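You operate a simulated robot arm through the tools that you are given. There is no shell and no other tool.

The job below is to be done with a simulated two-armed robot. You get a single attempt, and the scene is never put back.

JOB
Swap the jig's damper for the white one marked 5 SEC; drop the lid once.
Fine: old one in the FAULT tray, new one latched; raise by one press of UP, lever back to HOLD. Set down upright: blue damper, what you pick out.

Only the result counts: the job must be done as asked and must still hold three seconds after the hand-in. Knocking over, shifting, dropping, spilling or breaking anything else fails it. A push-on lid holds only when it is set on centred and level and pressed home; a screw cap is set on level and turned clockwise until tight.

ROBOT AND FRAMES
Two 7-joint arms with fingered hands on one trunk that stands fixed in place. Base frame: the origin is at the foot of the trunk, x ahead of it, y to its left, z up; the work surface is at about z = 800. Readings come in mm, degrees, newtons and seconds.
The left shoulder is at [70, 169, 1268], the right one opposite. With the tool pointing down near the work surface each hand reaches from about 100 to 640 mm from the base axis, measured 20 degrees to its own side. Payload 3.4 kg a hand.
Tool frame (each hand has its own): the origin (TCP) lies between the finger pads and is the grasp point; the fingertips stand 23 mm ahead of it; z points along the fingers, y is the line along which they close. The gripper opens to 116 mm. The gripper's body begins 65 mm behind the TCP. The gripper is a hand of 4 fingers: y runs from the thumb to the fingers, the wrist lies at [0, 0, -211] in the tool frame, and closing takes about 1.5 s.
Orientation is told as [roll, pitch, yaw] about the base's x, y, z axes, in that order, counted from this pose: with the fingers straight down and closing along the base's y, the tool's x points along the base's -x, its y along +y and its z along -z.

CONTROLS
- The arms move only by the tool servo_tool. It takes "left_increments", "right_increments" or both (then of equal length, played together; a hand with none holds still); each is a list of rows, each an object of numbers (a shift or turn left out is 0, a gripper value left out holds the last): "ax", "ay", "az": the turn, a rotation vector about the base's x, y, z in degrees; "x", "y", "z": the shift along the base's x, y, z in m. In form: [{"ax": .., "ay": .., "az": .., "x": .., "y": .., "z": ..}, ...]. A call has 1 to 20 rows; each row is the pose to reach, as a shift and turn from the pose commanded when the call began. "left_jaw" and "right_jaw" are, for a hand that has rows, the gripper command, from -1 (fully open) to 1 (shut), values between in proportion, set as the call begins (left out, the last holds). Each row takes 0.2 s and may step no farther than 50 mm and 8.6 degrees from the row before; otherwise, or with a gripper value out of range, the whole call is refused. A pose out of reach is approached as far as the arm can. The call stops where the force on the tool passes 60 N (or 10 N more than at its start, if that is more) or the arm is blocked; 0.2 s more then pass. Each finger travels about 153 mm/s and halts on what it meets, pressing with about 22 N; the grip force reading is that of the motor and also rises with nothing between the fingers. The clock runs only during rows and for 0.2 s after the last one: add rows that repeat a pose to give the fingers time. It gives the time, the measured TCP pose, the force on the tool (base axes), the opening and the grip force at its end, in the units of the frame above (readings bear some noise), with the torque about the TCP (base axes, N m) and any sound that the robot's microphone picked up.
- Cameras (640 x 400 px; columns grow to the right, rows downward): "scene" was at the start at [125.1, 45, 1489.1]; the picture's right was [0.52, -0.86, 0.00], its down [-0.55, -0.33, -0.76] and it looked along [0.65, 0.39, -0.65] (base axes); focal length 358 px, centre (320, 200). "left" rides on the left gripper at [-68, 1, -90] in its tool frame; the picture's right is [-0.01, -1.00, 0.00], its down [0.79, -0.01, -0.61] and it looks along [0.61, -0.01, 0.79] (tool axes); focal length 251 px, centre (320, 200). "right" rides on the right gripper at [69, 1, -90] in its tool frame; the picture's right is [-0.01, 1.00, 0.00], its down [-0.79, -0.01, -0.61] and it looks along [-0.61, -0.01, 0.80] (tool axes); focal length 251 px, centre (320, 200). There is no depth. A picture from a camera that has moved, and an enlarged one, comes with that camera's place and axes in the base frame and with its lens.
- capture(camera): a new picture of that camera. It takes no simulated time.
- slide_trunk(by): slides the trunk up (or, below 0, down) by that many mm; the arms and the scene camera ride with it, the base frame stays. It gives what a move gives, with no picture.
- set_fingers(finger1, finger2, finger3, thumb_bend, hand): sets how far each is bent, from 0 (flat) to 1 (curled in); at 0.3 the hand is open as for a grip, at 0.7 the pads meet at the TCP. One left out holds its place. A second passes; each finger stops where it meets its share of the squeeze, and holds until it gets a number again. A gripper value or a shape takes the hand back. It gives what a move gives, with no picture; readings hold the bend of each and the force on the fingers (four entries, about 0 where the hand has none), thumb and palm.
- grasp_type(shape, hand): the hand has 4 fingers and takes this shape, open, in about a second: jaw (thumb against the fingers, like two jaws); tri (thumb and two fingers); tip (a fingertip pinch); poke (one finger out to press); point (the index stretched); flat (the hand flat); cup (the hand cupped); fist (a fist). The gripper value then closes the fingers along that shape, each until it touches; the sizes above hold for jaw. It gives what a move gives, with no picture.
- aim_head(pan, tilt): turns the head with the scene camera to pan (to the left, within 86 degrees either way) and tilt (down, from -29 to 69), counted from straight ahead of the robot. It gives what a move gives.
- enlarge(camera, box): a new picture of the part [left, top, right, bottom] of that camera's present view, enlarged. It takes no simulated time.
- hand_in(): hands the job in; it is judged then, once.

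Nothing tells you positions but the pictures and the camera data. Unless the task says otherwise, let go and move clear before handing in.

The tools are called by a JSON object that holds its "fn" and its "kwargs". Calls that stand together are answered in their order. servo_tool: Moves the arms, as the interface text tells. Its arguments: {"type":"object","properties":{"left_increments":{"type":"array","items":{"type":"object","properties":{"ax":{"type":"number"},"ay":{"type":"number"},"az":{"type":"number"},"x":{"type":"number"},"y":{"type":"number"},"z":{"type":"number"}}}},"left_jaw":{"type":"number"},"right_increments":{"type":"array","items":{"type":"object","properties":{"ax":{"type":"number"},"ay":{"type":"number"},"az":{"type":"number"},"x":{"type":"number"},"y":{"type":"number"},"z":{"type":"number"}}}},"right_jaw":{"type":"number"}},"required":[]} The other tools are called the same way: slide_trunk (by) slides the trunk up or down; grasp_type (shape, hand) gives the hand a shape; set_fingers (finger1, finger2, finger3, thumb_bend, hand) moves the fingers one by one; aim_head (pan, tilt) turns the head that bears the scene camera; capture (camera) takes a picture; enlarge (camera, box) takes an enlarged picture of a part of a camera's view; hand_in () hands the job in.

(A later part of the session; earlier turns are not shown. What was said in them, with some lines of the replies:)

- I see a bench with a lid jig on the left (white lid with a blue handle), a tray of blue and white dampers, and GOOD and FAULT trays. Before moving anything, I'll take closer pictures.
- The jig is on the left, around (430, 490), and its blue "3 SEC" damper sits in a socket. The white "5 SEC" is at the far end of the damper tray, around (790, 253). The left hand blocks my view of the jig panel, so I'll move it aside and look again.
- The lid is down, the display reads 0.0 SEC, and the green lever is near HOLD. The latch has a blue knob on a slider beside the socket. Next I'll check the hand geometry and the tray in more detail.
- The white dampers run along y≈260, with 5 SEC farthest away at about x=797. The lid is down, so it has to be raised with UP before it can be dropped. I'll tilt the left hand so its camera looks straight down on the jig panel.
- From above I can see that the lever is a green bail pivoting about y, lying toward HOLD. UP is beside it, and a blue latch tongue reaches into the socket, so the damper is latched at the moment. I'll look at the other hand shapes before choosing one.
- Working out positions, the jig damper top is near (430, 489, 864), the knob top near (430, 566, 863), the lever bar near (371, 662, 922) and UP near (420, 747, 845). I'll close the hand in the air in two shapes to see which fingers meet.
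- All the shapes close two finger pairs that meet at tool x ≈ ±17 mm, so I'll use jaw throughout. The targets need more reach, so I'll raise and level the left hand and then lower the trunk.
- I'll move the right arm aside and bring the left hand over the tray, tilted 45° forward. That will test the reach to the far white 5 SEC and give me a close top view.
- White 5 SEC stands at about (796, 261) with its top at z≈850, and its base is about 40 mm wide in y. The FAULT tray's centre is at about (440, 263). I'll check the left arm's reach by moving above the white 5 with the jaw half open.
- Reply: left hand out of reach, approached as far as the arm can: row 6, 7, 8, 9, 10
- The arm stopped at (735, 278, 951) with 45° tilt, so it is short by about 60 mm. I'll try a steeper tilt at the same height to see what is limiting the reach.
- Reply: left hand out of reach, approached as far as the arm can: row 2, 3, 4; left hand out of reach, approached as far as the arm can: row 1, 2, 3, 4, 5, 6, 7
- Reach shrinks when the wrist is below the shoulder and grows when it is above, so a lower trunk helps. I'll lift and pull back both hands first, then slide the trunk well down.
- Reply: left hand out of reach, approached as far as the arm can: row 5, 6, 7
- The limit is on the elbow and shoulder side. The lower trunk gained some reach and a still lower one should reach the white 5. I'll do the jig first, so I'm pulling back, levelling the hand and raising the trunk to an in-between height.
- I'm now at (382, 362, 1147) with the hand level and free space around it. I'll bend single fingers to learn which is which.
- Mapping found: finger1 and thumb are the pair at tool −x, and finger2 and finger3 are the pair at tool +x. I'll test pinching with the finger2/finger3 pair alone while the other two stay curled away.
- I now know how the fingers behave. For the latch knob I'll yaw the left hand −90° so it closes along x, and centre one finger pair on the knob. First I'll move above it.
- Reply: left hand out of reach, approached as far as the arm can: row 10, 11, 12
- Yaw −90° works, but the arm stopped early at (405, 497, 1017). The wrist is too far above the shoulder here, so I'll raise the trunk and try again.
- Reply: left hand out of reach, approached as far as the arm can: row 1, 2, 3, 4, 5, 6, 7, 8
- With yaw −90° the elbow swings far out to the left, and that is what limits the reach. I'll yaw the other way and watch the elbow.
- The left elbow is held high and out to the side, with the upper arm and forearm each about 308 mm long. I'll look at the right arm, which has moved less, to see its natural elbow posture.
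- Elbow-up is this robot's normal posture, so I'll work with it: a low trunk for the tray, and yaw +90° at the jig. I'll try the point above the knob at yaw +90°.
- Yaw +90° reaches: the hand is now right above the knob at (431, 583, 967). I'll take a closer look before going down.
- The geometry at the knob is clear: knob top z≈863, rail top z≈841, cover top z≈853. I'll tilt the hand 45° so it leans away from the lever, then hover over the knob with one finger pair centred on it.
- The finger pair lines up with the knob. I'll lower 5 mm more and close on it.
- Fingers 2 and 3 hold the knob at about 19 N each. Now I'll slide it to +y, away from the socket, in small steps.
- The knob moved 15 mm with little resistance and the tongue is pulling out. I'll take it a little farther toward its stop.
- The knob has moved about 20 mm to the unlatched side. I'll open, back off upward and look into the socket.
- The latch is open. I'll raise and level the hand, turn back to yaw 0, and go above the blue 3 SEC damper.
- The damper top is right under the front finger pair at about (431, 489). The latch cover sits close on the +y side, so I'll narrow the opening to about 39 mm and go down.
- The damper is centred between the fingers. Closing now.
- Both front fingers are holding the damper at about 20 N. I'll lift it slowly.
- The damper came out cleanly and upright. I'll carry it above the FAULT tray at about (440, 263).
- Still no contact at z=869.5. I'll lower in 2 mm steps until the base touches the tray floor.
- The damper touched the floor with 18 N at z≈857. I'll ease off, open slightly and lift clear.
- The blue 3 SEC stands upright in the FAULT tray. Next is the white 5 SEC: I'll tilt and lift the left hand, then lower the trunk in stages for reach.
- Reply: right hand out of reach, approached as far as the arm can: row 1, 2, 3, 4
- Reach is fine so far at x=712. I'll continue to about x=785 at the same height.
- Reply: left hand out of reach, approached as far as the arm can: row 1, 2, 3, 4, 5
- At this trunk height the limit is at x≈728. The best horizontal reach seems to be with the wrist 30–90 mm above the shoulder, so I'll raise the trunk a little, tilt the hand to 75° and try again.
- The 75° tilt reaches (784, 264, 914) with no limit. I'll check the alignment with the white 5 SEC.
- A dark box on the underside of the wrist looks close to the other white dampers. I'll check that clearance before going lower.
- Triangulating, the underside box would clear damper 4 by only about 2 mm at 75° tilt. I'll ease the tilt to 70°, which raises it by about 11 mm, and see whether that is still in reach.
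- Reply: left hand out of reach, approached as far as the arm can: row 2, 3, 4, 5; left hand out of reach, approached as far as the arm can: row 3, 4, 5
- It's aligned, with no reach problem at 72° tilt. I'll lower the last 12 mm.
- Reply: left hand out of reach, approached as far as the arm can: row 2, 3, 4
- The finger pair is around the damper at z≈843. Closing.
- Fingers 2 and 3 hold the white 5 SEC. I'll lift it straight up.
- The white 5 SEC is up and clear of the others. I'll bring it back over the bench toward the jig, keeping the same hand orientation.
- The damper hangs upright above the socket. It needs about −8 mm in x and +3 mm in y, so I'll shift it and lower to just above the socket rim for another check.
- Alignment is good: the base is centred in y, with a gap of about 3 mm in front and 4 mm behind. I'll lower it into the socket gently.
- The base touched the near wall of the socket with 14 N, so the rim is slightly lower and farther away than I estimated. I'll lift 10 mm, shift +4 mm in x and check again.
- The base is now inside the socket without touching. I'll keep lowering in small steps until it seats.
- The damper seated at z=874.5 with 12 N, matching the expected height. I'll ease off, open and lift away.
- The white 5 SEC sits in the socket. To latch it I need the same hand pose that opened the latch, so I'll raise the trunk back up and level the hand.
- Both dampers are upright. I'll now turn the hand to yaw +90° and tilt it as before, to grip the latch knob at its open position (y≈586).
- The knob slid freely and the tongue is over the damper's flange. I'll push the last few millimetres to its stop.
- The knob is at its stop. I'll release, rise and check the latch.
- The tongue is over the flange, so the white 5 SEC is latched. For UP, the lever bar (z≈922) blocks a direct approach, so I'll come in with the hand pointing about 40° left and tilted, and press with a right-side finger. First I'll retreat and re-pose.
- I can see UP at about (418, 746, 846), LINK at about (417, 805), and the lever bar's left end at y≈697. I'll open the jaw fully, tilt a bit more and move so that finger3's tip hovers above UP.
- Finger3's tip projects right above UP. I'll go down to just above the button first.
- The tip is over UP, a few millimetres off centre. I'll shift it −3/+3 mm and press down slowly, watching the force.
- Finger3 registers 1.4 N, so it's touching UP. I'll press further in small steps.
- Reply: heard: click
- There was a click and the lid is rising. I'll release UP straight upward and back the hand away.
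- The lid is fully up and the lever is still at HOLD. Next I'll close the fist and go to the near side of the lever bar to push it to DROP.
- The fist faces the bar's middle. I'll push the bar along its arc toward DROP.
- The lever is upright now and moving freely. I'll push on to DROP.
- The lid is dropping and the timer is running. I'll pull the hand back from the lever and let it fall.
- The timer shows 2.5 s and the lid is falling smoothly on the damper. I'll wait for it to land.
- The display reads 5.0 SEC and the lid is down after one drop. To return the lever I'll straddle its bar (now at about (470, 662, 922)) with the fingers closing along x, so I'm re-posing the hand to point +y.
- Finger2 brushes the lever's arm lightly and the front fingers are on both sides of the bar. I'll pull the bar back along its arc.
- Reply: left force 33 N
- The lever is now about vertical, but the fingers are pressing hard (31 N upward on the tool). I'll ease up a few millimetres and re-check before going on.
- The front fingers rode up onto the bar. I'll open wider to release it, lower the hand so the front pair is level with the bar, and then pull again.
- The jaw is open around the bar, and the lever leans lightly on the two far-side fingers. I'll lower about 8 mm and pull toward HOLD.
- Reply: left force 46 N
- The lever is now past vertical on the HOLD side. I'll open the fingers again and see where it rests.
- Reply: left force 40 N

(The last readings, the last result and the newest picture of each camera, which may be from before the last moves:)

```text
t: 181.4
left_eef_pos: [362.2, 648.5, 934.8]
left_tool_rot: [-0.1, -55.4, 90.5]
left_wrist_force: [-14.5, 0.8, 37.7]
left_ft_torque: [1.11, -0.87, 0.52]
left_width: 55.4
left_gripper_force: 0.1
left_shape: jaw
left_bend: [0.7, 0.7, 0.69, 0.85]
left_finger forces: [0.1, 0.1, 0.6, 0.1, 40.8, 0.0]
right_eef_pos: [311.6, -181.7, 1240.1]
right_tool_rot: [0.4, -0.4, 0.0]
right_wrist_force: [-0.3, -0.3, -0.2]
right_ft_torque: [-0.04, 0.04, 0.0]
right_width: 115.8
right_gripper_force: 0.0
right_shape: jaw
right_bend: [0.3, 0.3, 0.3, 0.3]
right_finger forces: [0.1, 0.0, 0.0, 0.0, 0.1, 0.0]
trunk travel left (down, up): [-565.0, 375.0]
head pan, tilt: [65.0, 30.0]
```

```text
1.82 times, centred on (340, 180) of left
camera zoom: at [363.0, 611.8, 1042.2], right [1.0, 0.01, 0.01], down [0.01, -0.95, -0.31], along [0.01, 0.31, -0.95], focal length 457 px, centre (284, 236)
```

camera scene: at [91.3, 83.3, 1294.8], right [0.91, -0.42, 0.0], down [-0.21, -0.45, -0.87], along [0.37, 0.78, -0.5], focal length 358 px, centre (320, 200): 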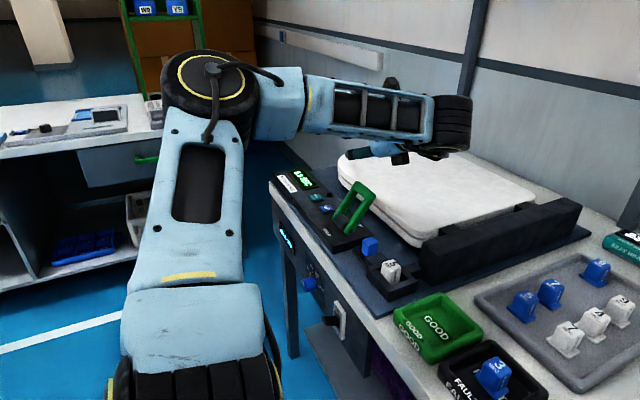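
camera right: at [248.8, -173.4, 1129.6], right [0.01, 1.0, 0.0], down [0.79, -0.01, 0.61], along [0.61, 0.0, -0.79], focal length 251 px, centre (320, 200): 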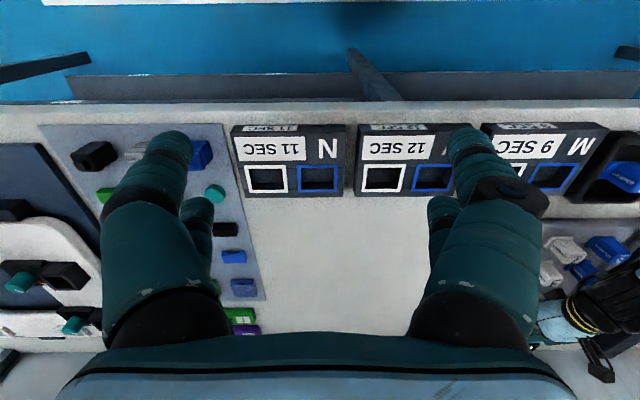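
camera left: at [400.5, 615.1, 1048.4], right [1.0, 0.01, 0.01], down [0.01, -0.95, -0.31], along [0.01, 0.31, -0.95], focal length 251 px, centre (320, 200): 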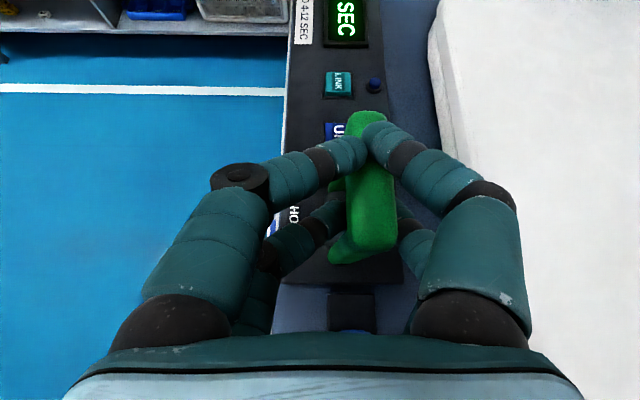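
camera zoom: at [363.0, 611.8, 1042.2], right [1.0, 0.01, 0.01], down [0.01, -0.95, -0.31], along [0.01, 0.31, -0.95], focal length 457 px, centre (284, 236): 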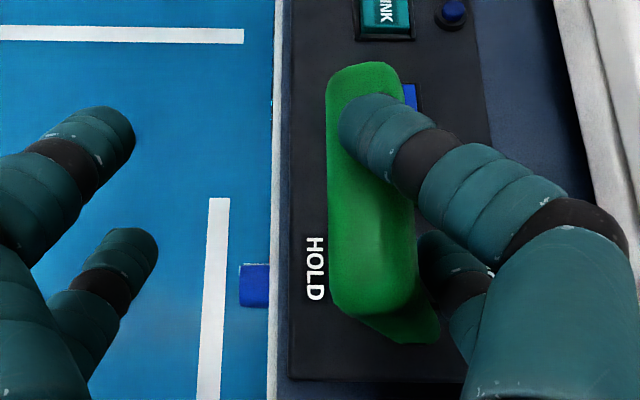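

{"fn": "servo_tool", "kwargs": {"left_increments": [{"z": 0.005}, {"z": 0.012}, {"z": 0.02}, {"z": 0.03}, {"z": 0.04}]}}

{"fn": "capture", "kwargs": {"camera": "left"}}

{"fn": "enlarge", "kwargs": {"camera": "scene", "box": [280, 100, 480, 280]}}

```text
t: 182.6
left_eef_pos: [370.1, 653.2, 968.9]
left_tool_rot: [0.4, -55.0, 89.9]
left_wrist_force: [0.0, 1.1, 0.0]
left_ft_torque: [-0.02, -0.02, 0.02]
left_width: 75.1
left_gripper_force: 0.1
left_shape: jaw
left_bend: [0.7, 0.7, 0.69, 0.7]
left_finger forces: [0.0, 0.0, 0.0, 0.0, 0.0, 0.0]
right_eef_pos: [318.5, -175.2, 1238.1]
right_tool_rot: [0.1, -0.1, 0.0]
right_wrist_force: [-0.2, 0.6, -1.0]
right_ft_torque: [0.0, -0.05, -0.03]
right_width: 115.8
right_gripper_force: 0.0
right_shape: jaw
right_bend: [0.3, 0.3, 0.3, 0.3]
right_finger forces: [0.0, 0.1, 0.0, 0.0, 0.0, 0.0]
trunk travel left (down, up): [-565.0, 375.0]
head pan, tilt: [65.0, 30.0]
```

```text
taken
camera left: at [370.7, 617.9, 1076.0], right [1.0, 0.01, 0.0], down [0.01, -0.95, -0.3], along [0.0, 0.3, -0.95], focal length 251 px, centre (320, 200)
```

left: 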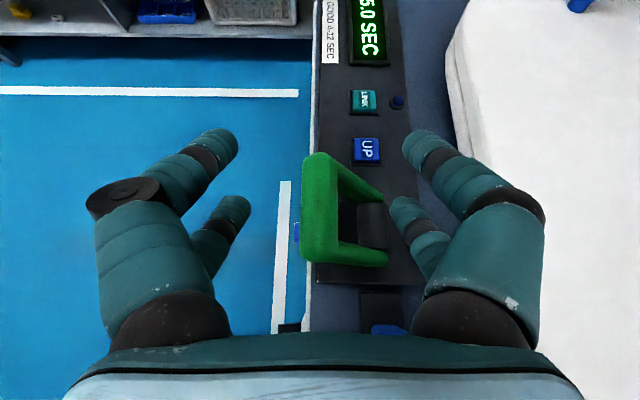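

```text
2.22 times, centred on (380, 190) of scene
camera zoom: at [90.3, 82.5, 1294.9], right [0.91, -0.42, 0.0], down [-0.21, -0.45, -0.87], along [0.37, 0.79, -0.5], focal length 795 px, centre (187, 222)
```

zoom: 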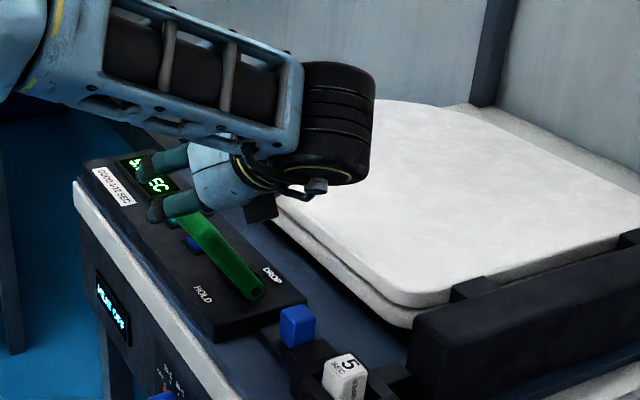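

The lever has dropped back to HOLD (bar at x≈371, the same as at the start), and the lid is down. I'll lift the hand clear and move it away.

{"fn": "servo_tool", "kwargs": {"left_increments": [{"z": 0.03}, {"z": 0.06}, {"z": 0.09}, {"x": -0.03, "y": -0.02, "z": 0.12}, {"x": -0.06, "y": -0.05, "z": 0.14}, {"x": -0.09, "y": -0.08, "z": 0.15}, {"x": -0.12, "y": -0.1, "z": 0.16}]}}

{"fn": "aim_head", "kwargs": {"pan": 45, "tilt": 35}}

{"fn": "capture", "kwargs": {"camera": "scene"}}

{"fn": "capture", "kwargs": {"camera": "left"}}

```text
t: 184.2
left_eef_pos: [246.5, 550.2, 1131.9]
left_tool_rot: [0.3, -54.9, 90.1]
left_wrist_force: [-0.6, -0.9, -0.5]
left_ft_torque: [0.02, -0.03, -0.02]
left_width: 75.5
left_gripper_force: 0.0
left_shape: jaw
left_bend: [0.7, 0.7, 0.7, 0.7]
left_finger forces: [0.0, 0.0, 0.0, 0.0, 0.0, 0.0]
right_eef_pos: [317.0, -174.8, 1239.2]
right_tool_rot: [0.1, -0.1, 0.0]
right_wrist_force: [-0.4, -0.8, 0.2]
right_ft_torque: [0.0, -0.04, 0.0]
right_width: 115.8
right_gripper_force: 0.0
right_shape: jaw
right_bend: [0.3, 0.3, 0.3, 0.3]
right_finger forces: [0.1, 0.1, 0.0, 0.1, 0.1, 0.0]
trunk travel left (down, up): [-565.0, 375.0]
head pan, tilt: [65.0, 30.0]
```

```text
t: 185.0
left_eef_pos: [247.7, 551.0, 1130.3]
left_tool_rot: [0.6, -55.0, 90.1]
left_wrist_force: [0.6, -0.3, -1.2]
left_ft_torque: [0.0, 0.04, 0.0]
left_width: 75.4
left_gripper_force: 0.1
left_shape: jaw
left_bend: [0.7, 0.7, 0.7, 0.7]
left_finger forces: [0.0, 0.1, 0.1, 0.0, 0.1, 0.0]
right_eef_pos: [318.6, -175.4, 1239.1]
right_tool_rot: [0.0, 0.0, 0.0]
right_wrist_force: [-0.3, 0.0, -0.5]
right_ft_torque: [0.0, -0.02, -0.02]
right_width: 115.9
right_gripper_force: 0.1
right_shape: jaw
right_bend: [0.3, 0.3, 0.3, 0.3]
right_finger forces: [0.0, 0.0, 0.1, 0.1, 0.0, 0.0]
trunk travel left (down, up): [-565.0, 375.0]
head pan, tilt: [45.0, 35.0]
```

```text
taken
camera scene: at [114.8, 63.6, 1287.1], right [0.71, -0.71, 0.0], down [-0.41, -0.41, -0.82], along [0.58, 0.58, -0.57], focal length 358 px, centre (320, 200)
```

scene: 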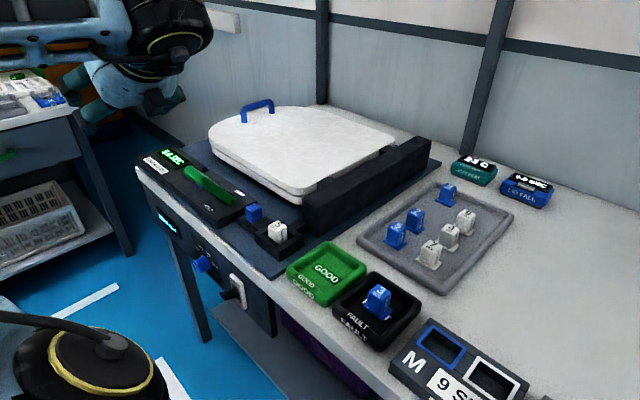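

```text
taken
camera left: at [249.5, 517.0, 1237.1], right [1.0, 0.01, 0.0], down [0.01, -0.95, -0.3], along [0.0, 0.3, -0.95], focal length 251 px, centre (320, 200)
```

left: 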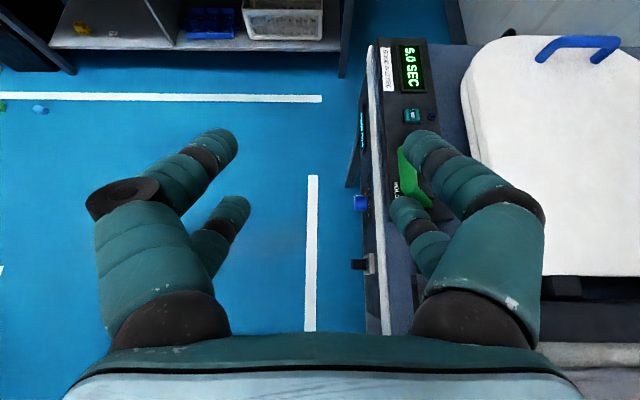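

{"fn": "enlarge", "kwargs": {"camera": "scene", "box": [130, 130, 310, 260]}}

{"fn": "enlarge", "kwargs": {"camera": "scene", "box": [330, 150, 560, 370]}}

{"fn": "enlarge", "kwargs": {"camera": "scene", "box": [220, 190, 320, 270]}}

{"fn": "enlarge", "kwargs": {"camera": "left", "box": [0, 60, 160, 160]}}

```text
3.08 times, centred on (220, 195) of scene
camera zoom: at [114.8, 63.6, 1287.1], right [0.71, -0.71, 0.0], down [-0.41, -0.41, -0.82], along [0.58, 0.58, -0.57], focal length 1100 px, centre (628, 215)
```

zoom: 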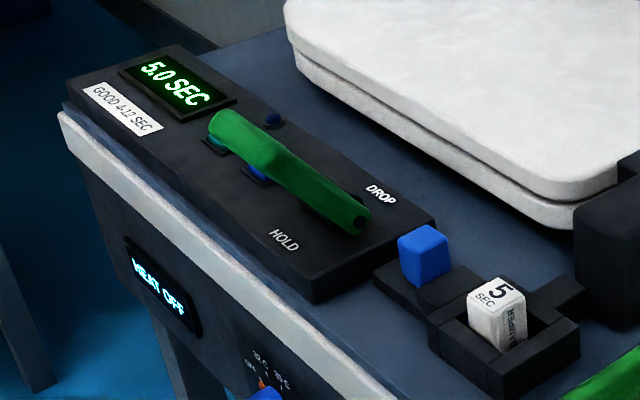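

```text
1.82 times, centred on (445, 260) of scene
camera zoom: at [114.8, 63.6, 1287.1], right [0.71, -0.71, 0.0], down [-0.41, -0.41, -0.82], along [0.58, 0.58, -0.57], focal length 650 px, centre (93, 91)
```

zoom: 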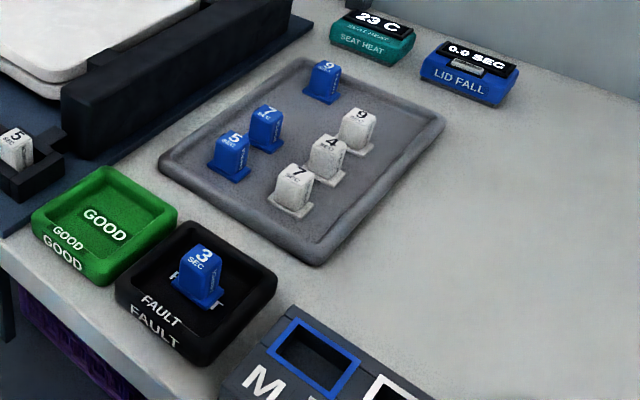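

```text
5.00 times, centred on (270, 230) of scene
camera zoom: at [114.8, 63.6, 1287.1], right [0.71, -0.71, 0.0], down [-0.41, -0.41, -0.82], along [0.58, 0.58, -0.57], focal length 1788 px, centre (570, 50)
```

zoom: 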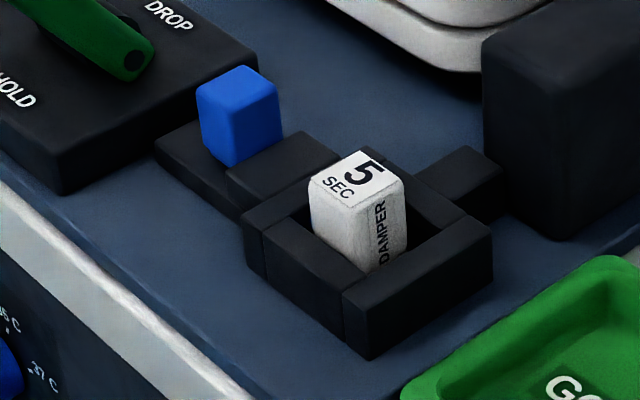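

```text
4.00 times, centred on (80, 110) of left
camera zoom: at [249.5, 517.0, 1237.1], right [1.0, 0.01, 0.0], down [0.01, -0.95, -0.3], along [0.0, 0.3, -0.95], focal length 1006 px, centre (1280, 560)
```

zoom: 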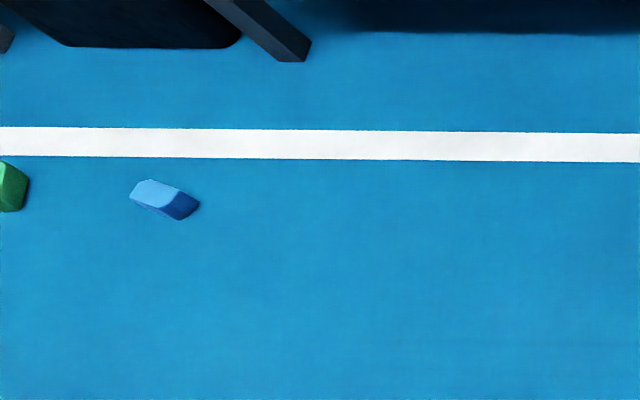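

Final check:
- The white 5 SEC is seated and latched.
- The blue 3 SEC stands upright in the FAULT tray.
- The display reads 5.0 SEC after one press of UP and one drop.
- The lid is down and the lever is at HOLD.
- The other dampers and trays haven't moved, and both hands are clear.

I'm handing in now.

{"fn": "hand_in", "kwargs": {}}

```text
The job is handed in.
```

I finished the damper swap and the lid test and handed the job in. No verdict came back, so this is what I saw in the last pictures:

- **Old damper:** the blue 3 SEC is standing upright in the FAULT tray.
- **New damper:** the white 5 SEC is seated in the jig, and the latch knob is pushed back to its stop with the tongue over the damper's base.
- **Lid test:** I pressed UP once (one click) and the lid rose fully. I then moved the lever to DROP, and the lid fell once. The jig display reads 5.0 SEC, inside the 4–12 SEC GOOD range on its label.
- **Lever:** it is back at HOLD, in the same position as at the start.

Returning the lever was not smooth. My fingers rode up onto its bar twice and pressed at up to about 45 N before the lever settled at HOLD. The lid stayed down throughout.

When I lowered the white damper, its base touched the socket's near wall at about 14 N. I lifted it, shifted it a few millimetres and seated it on the second try.

The remaining dampers and trays look unmoved, and both hands are clear of the bench.
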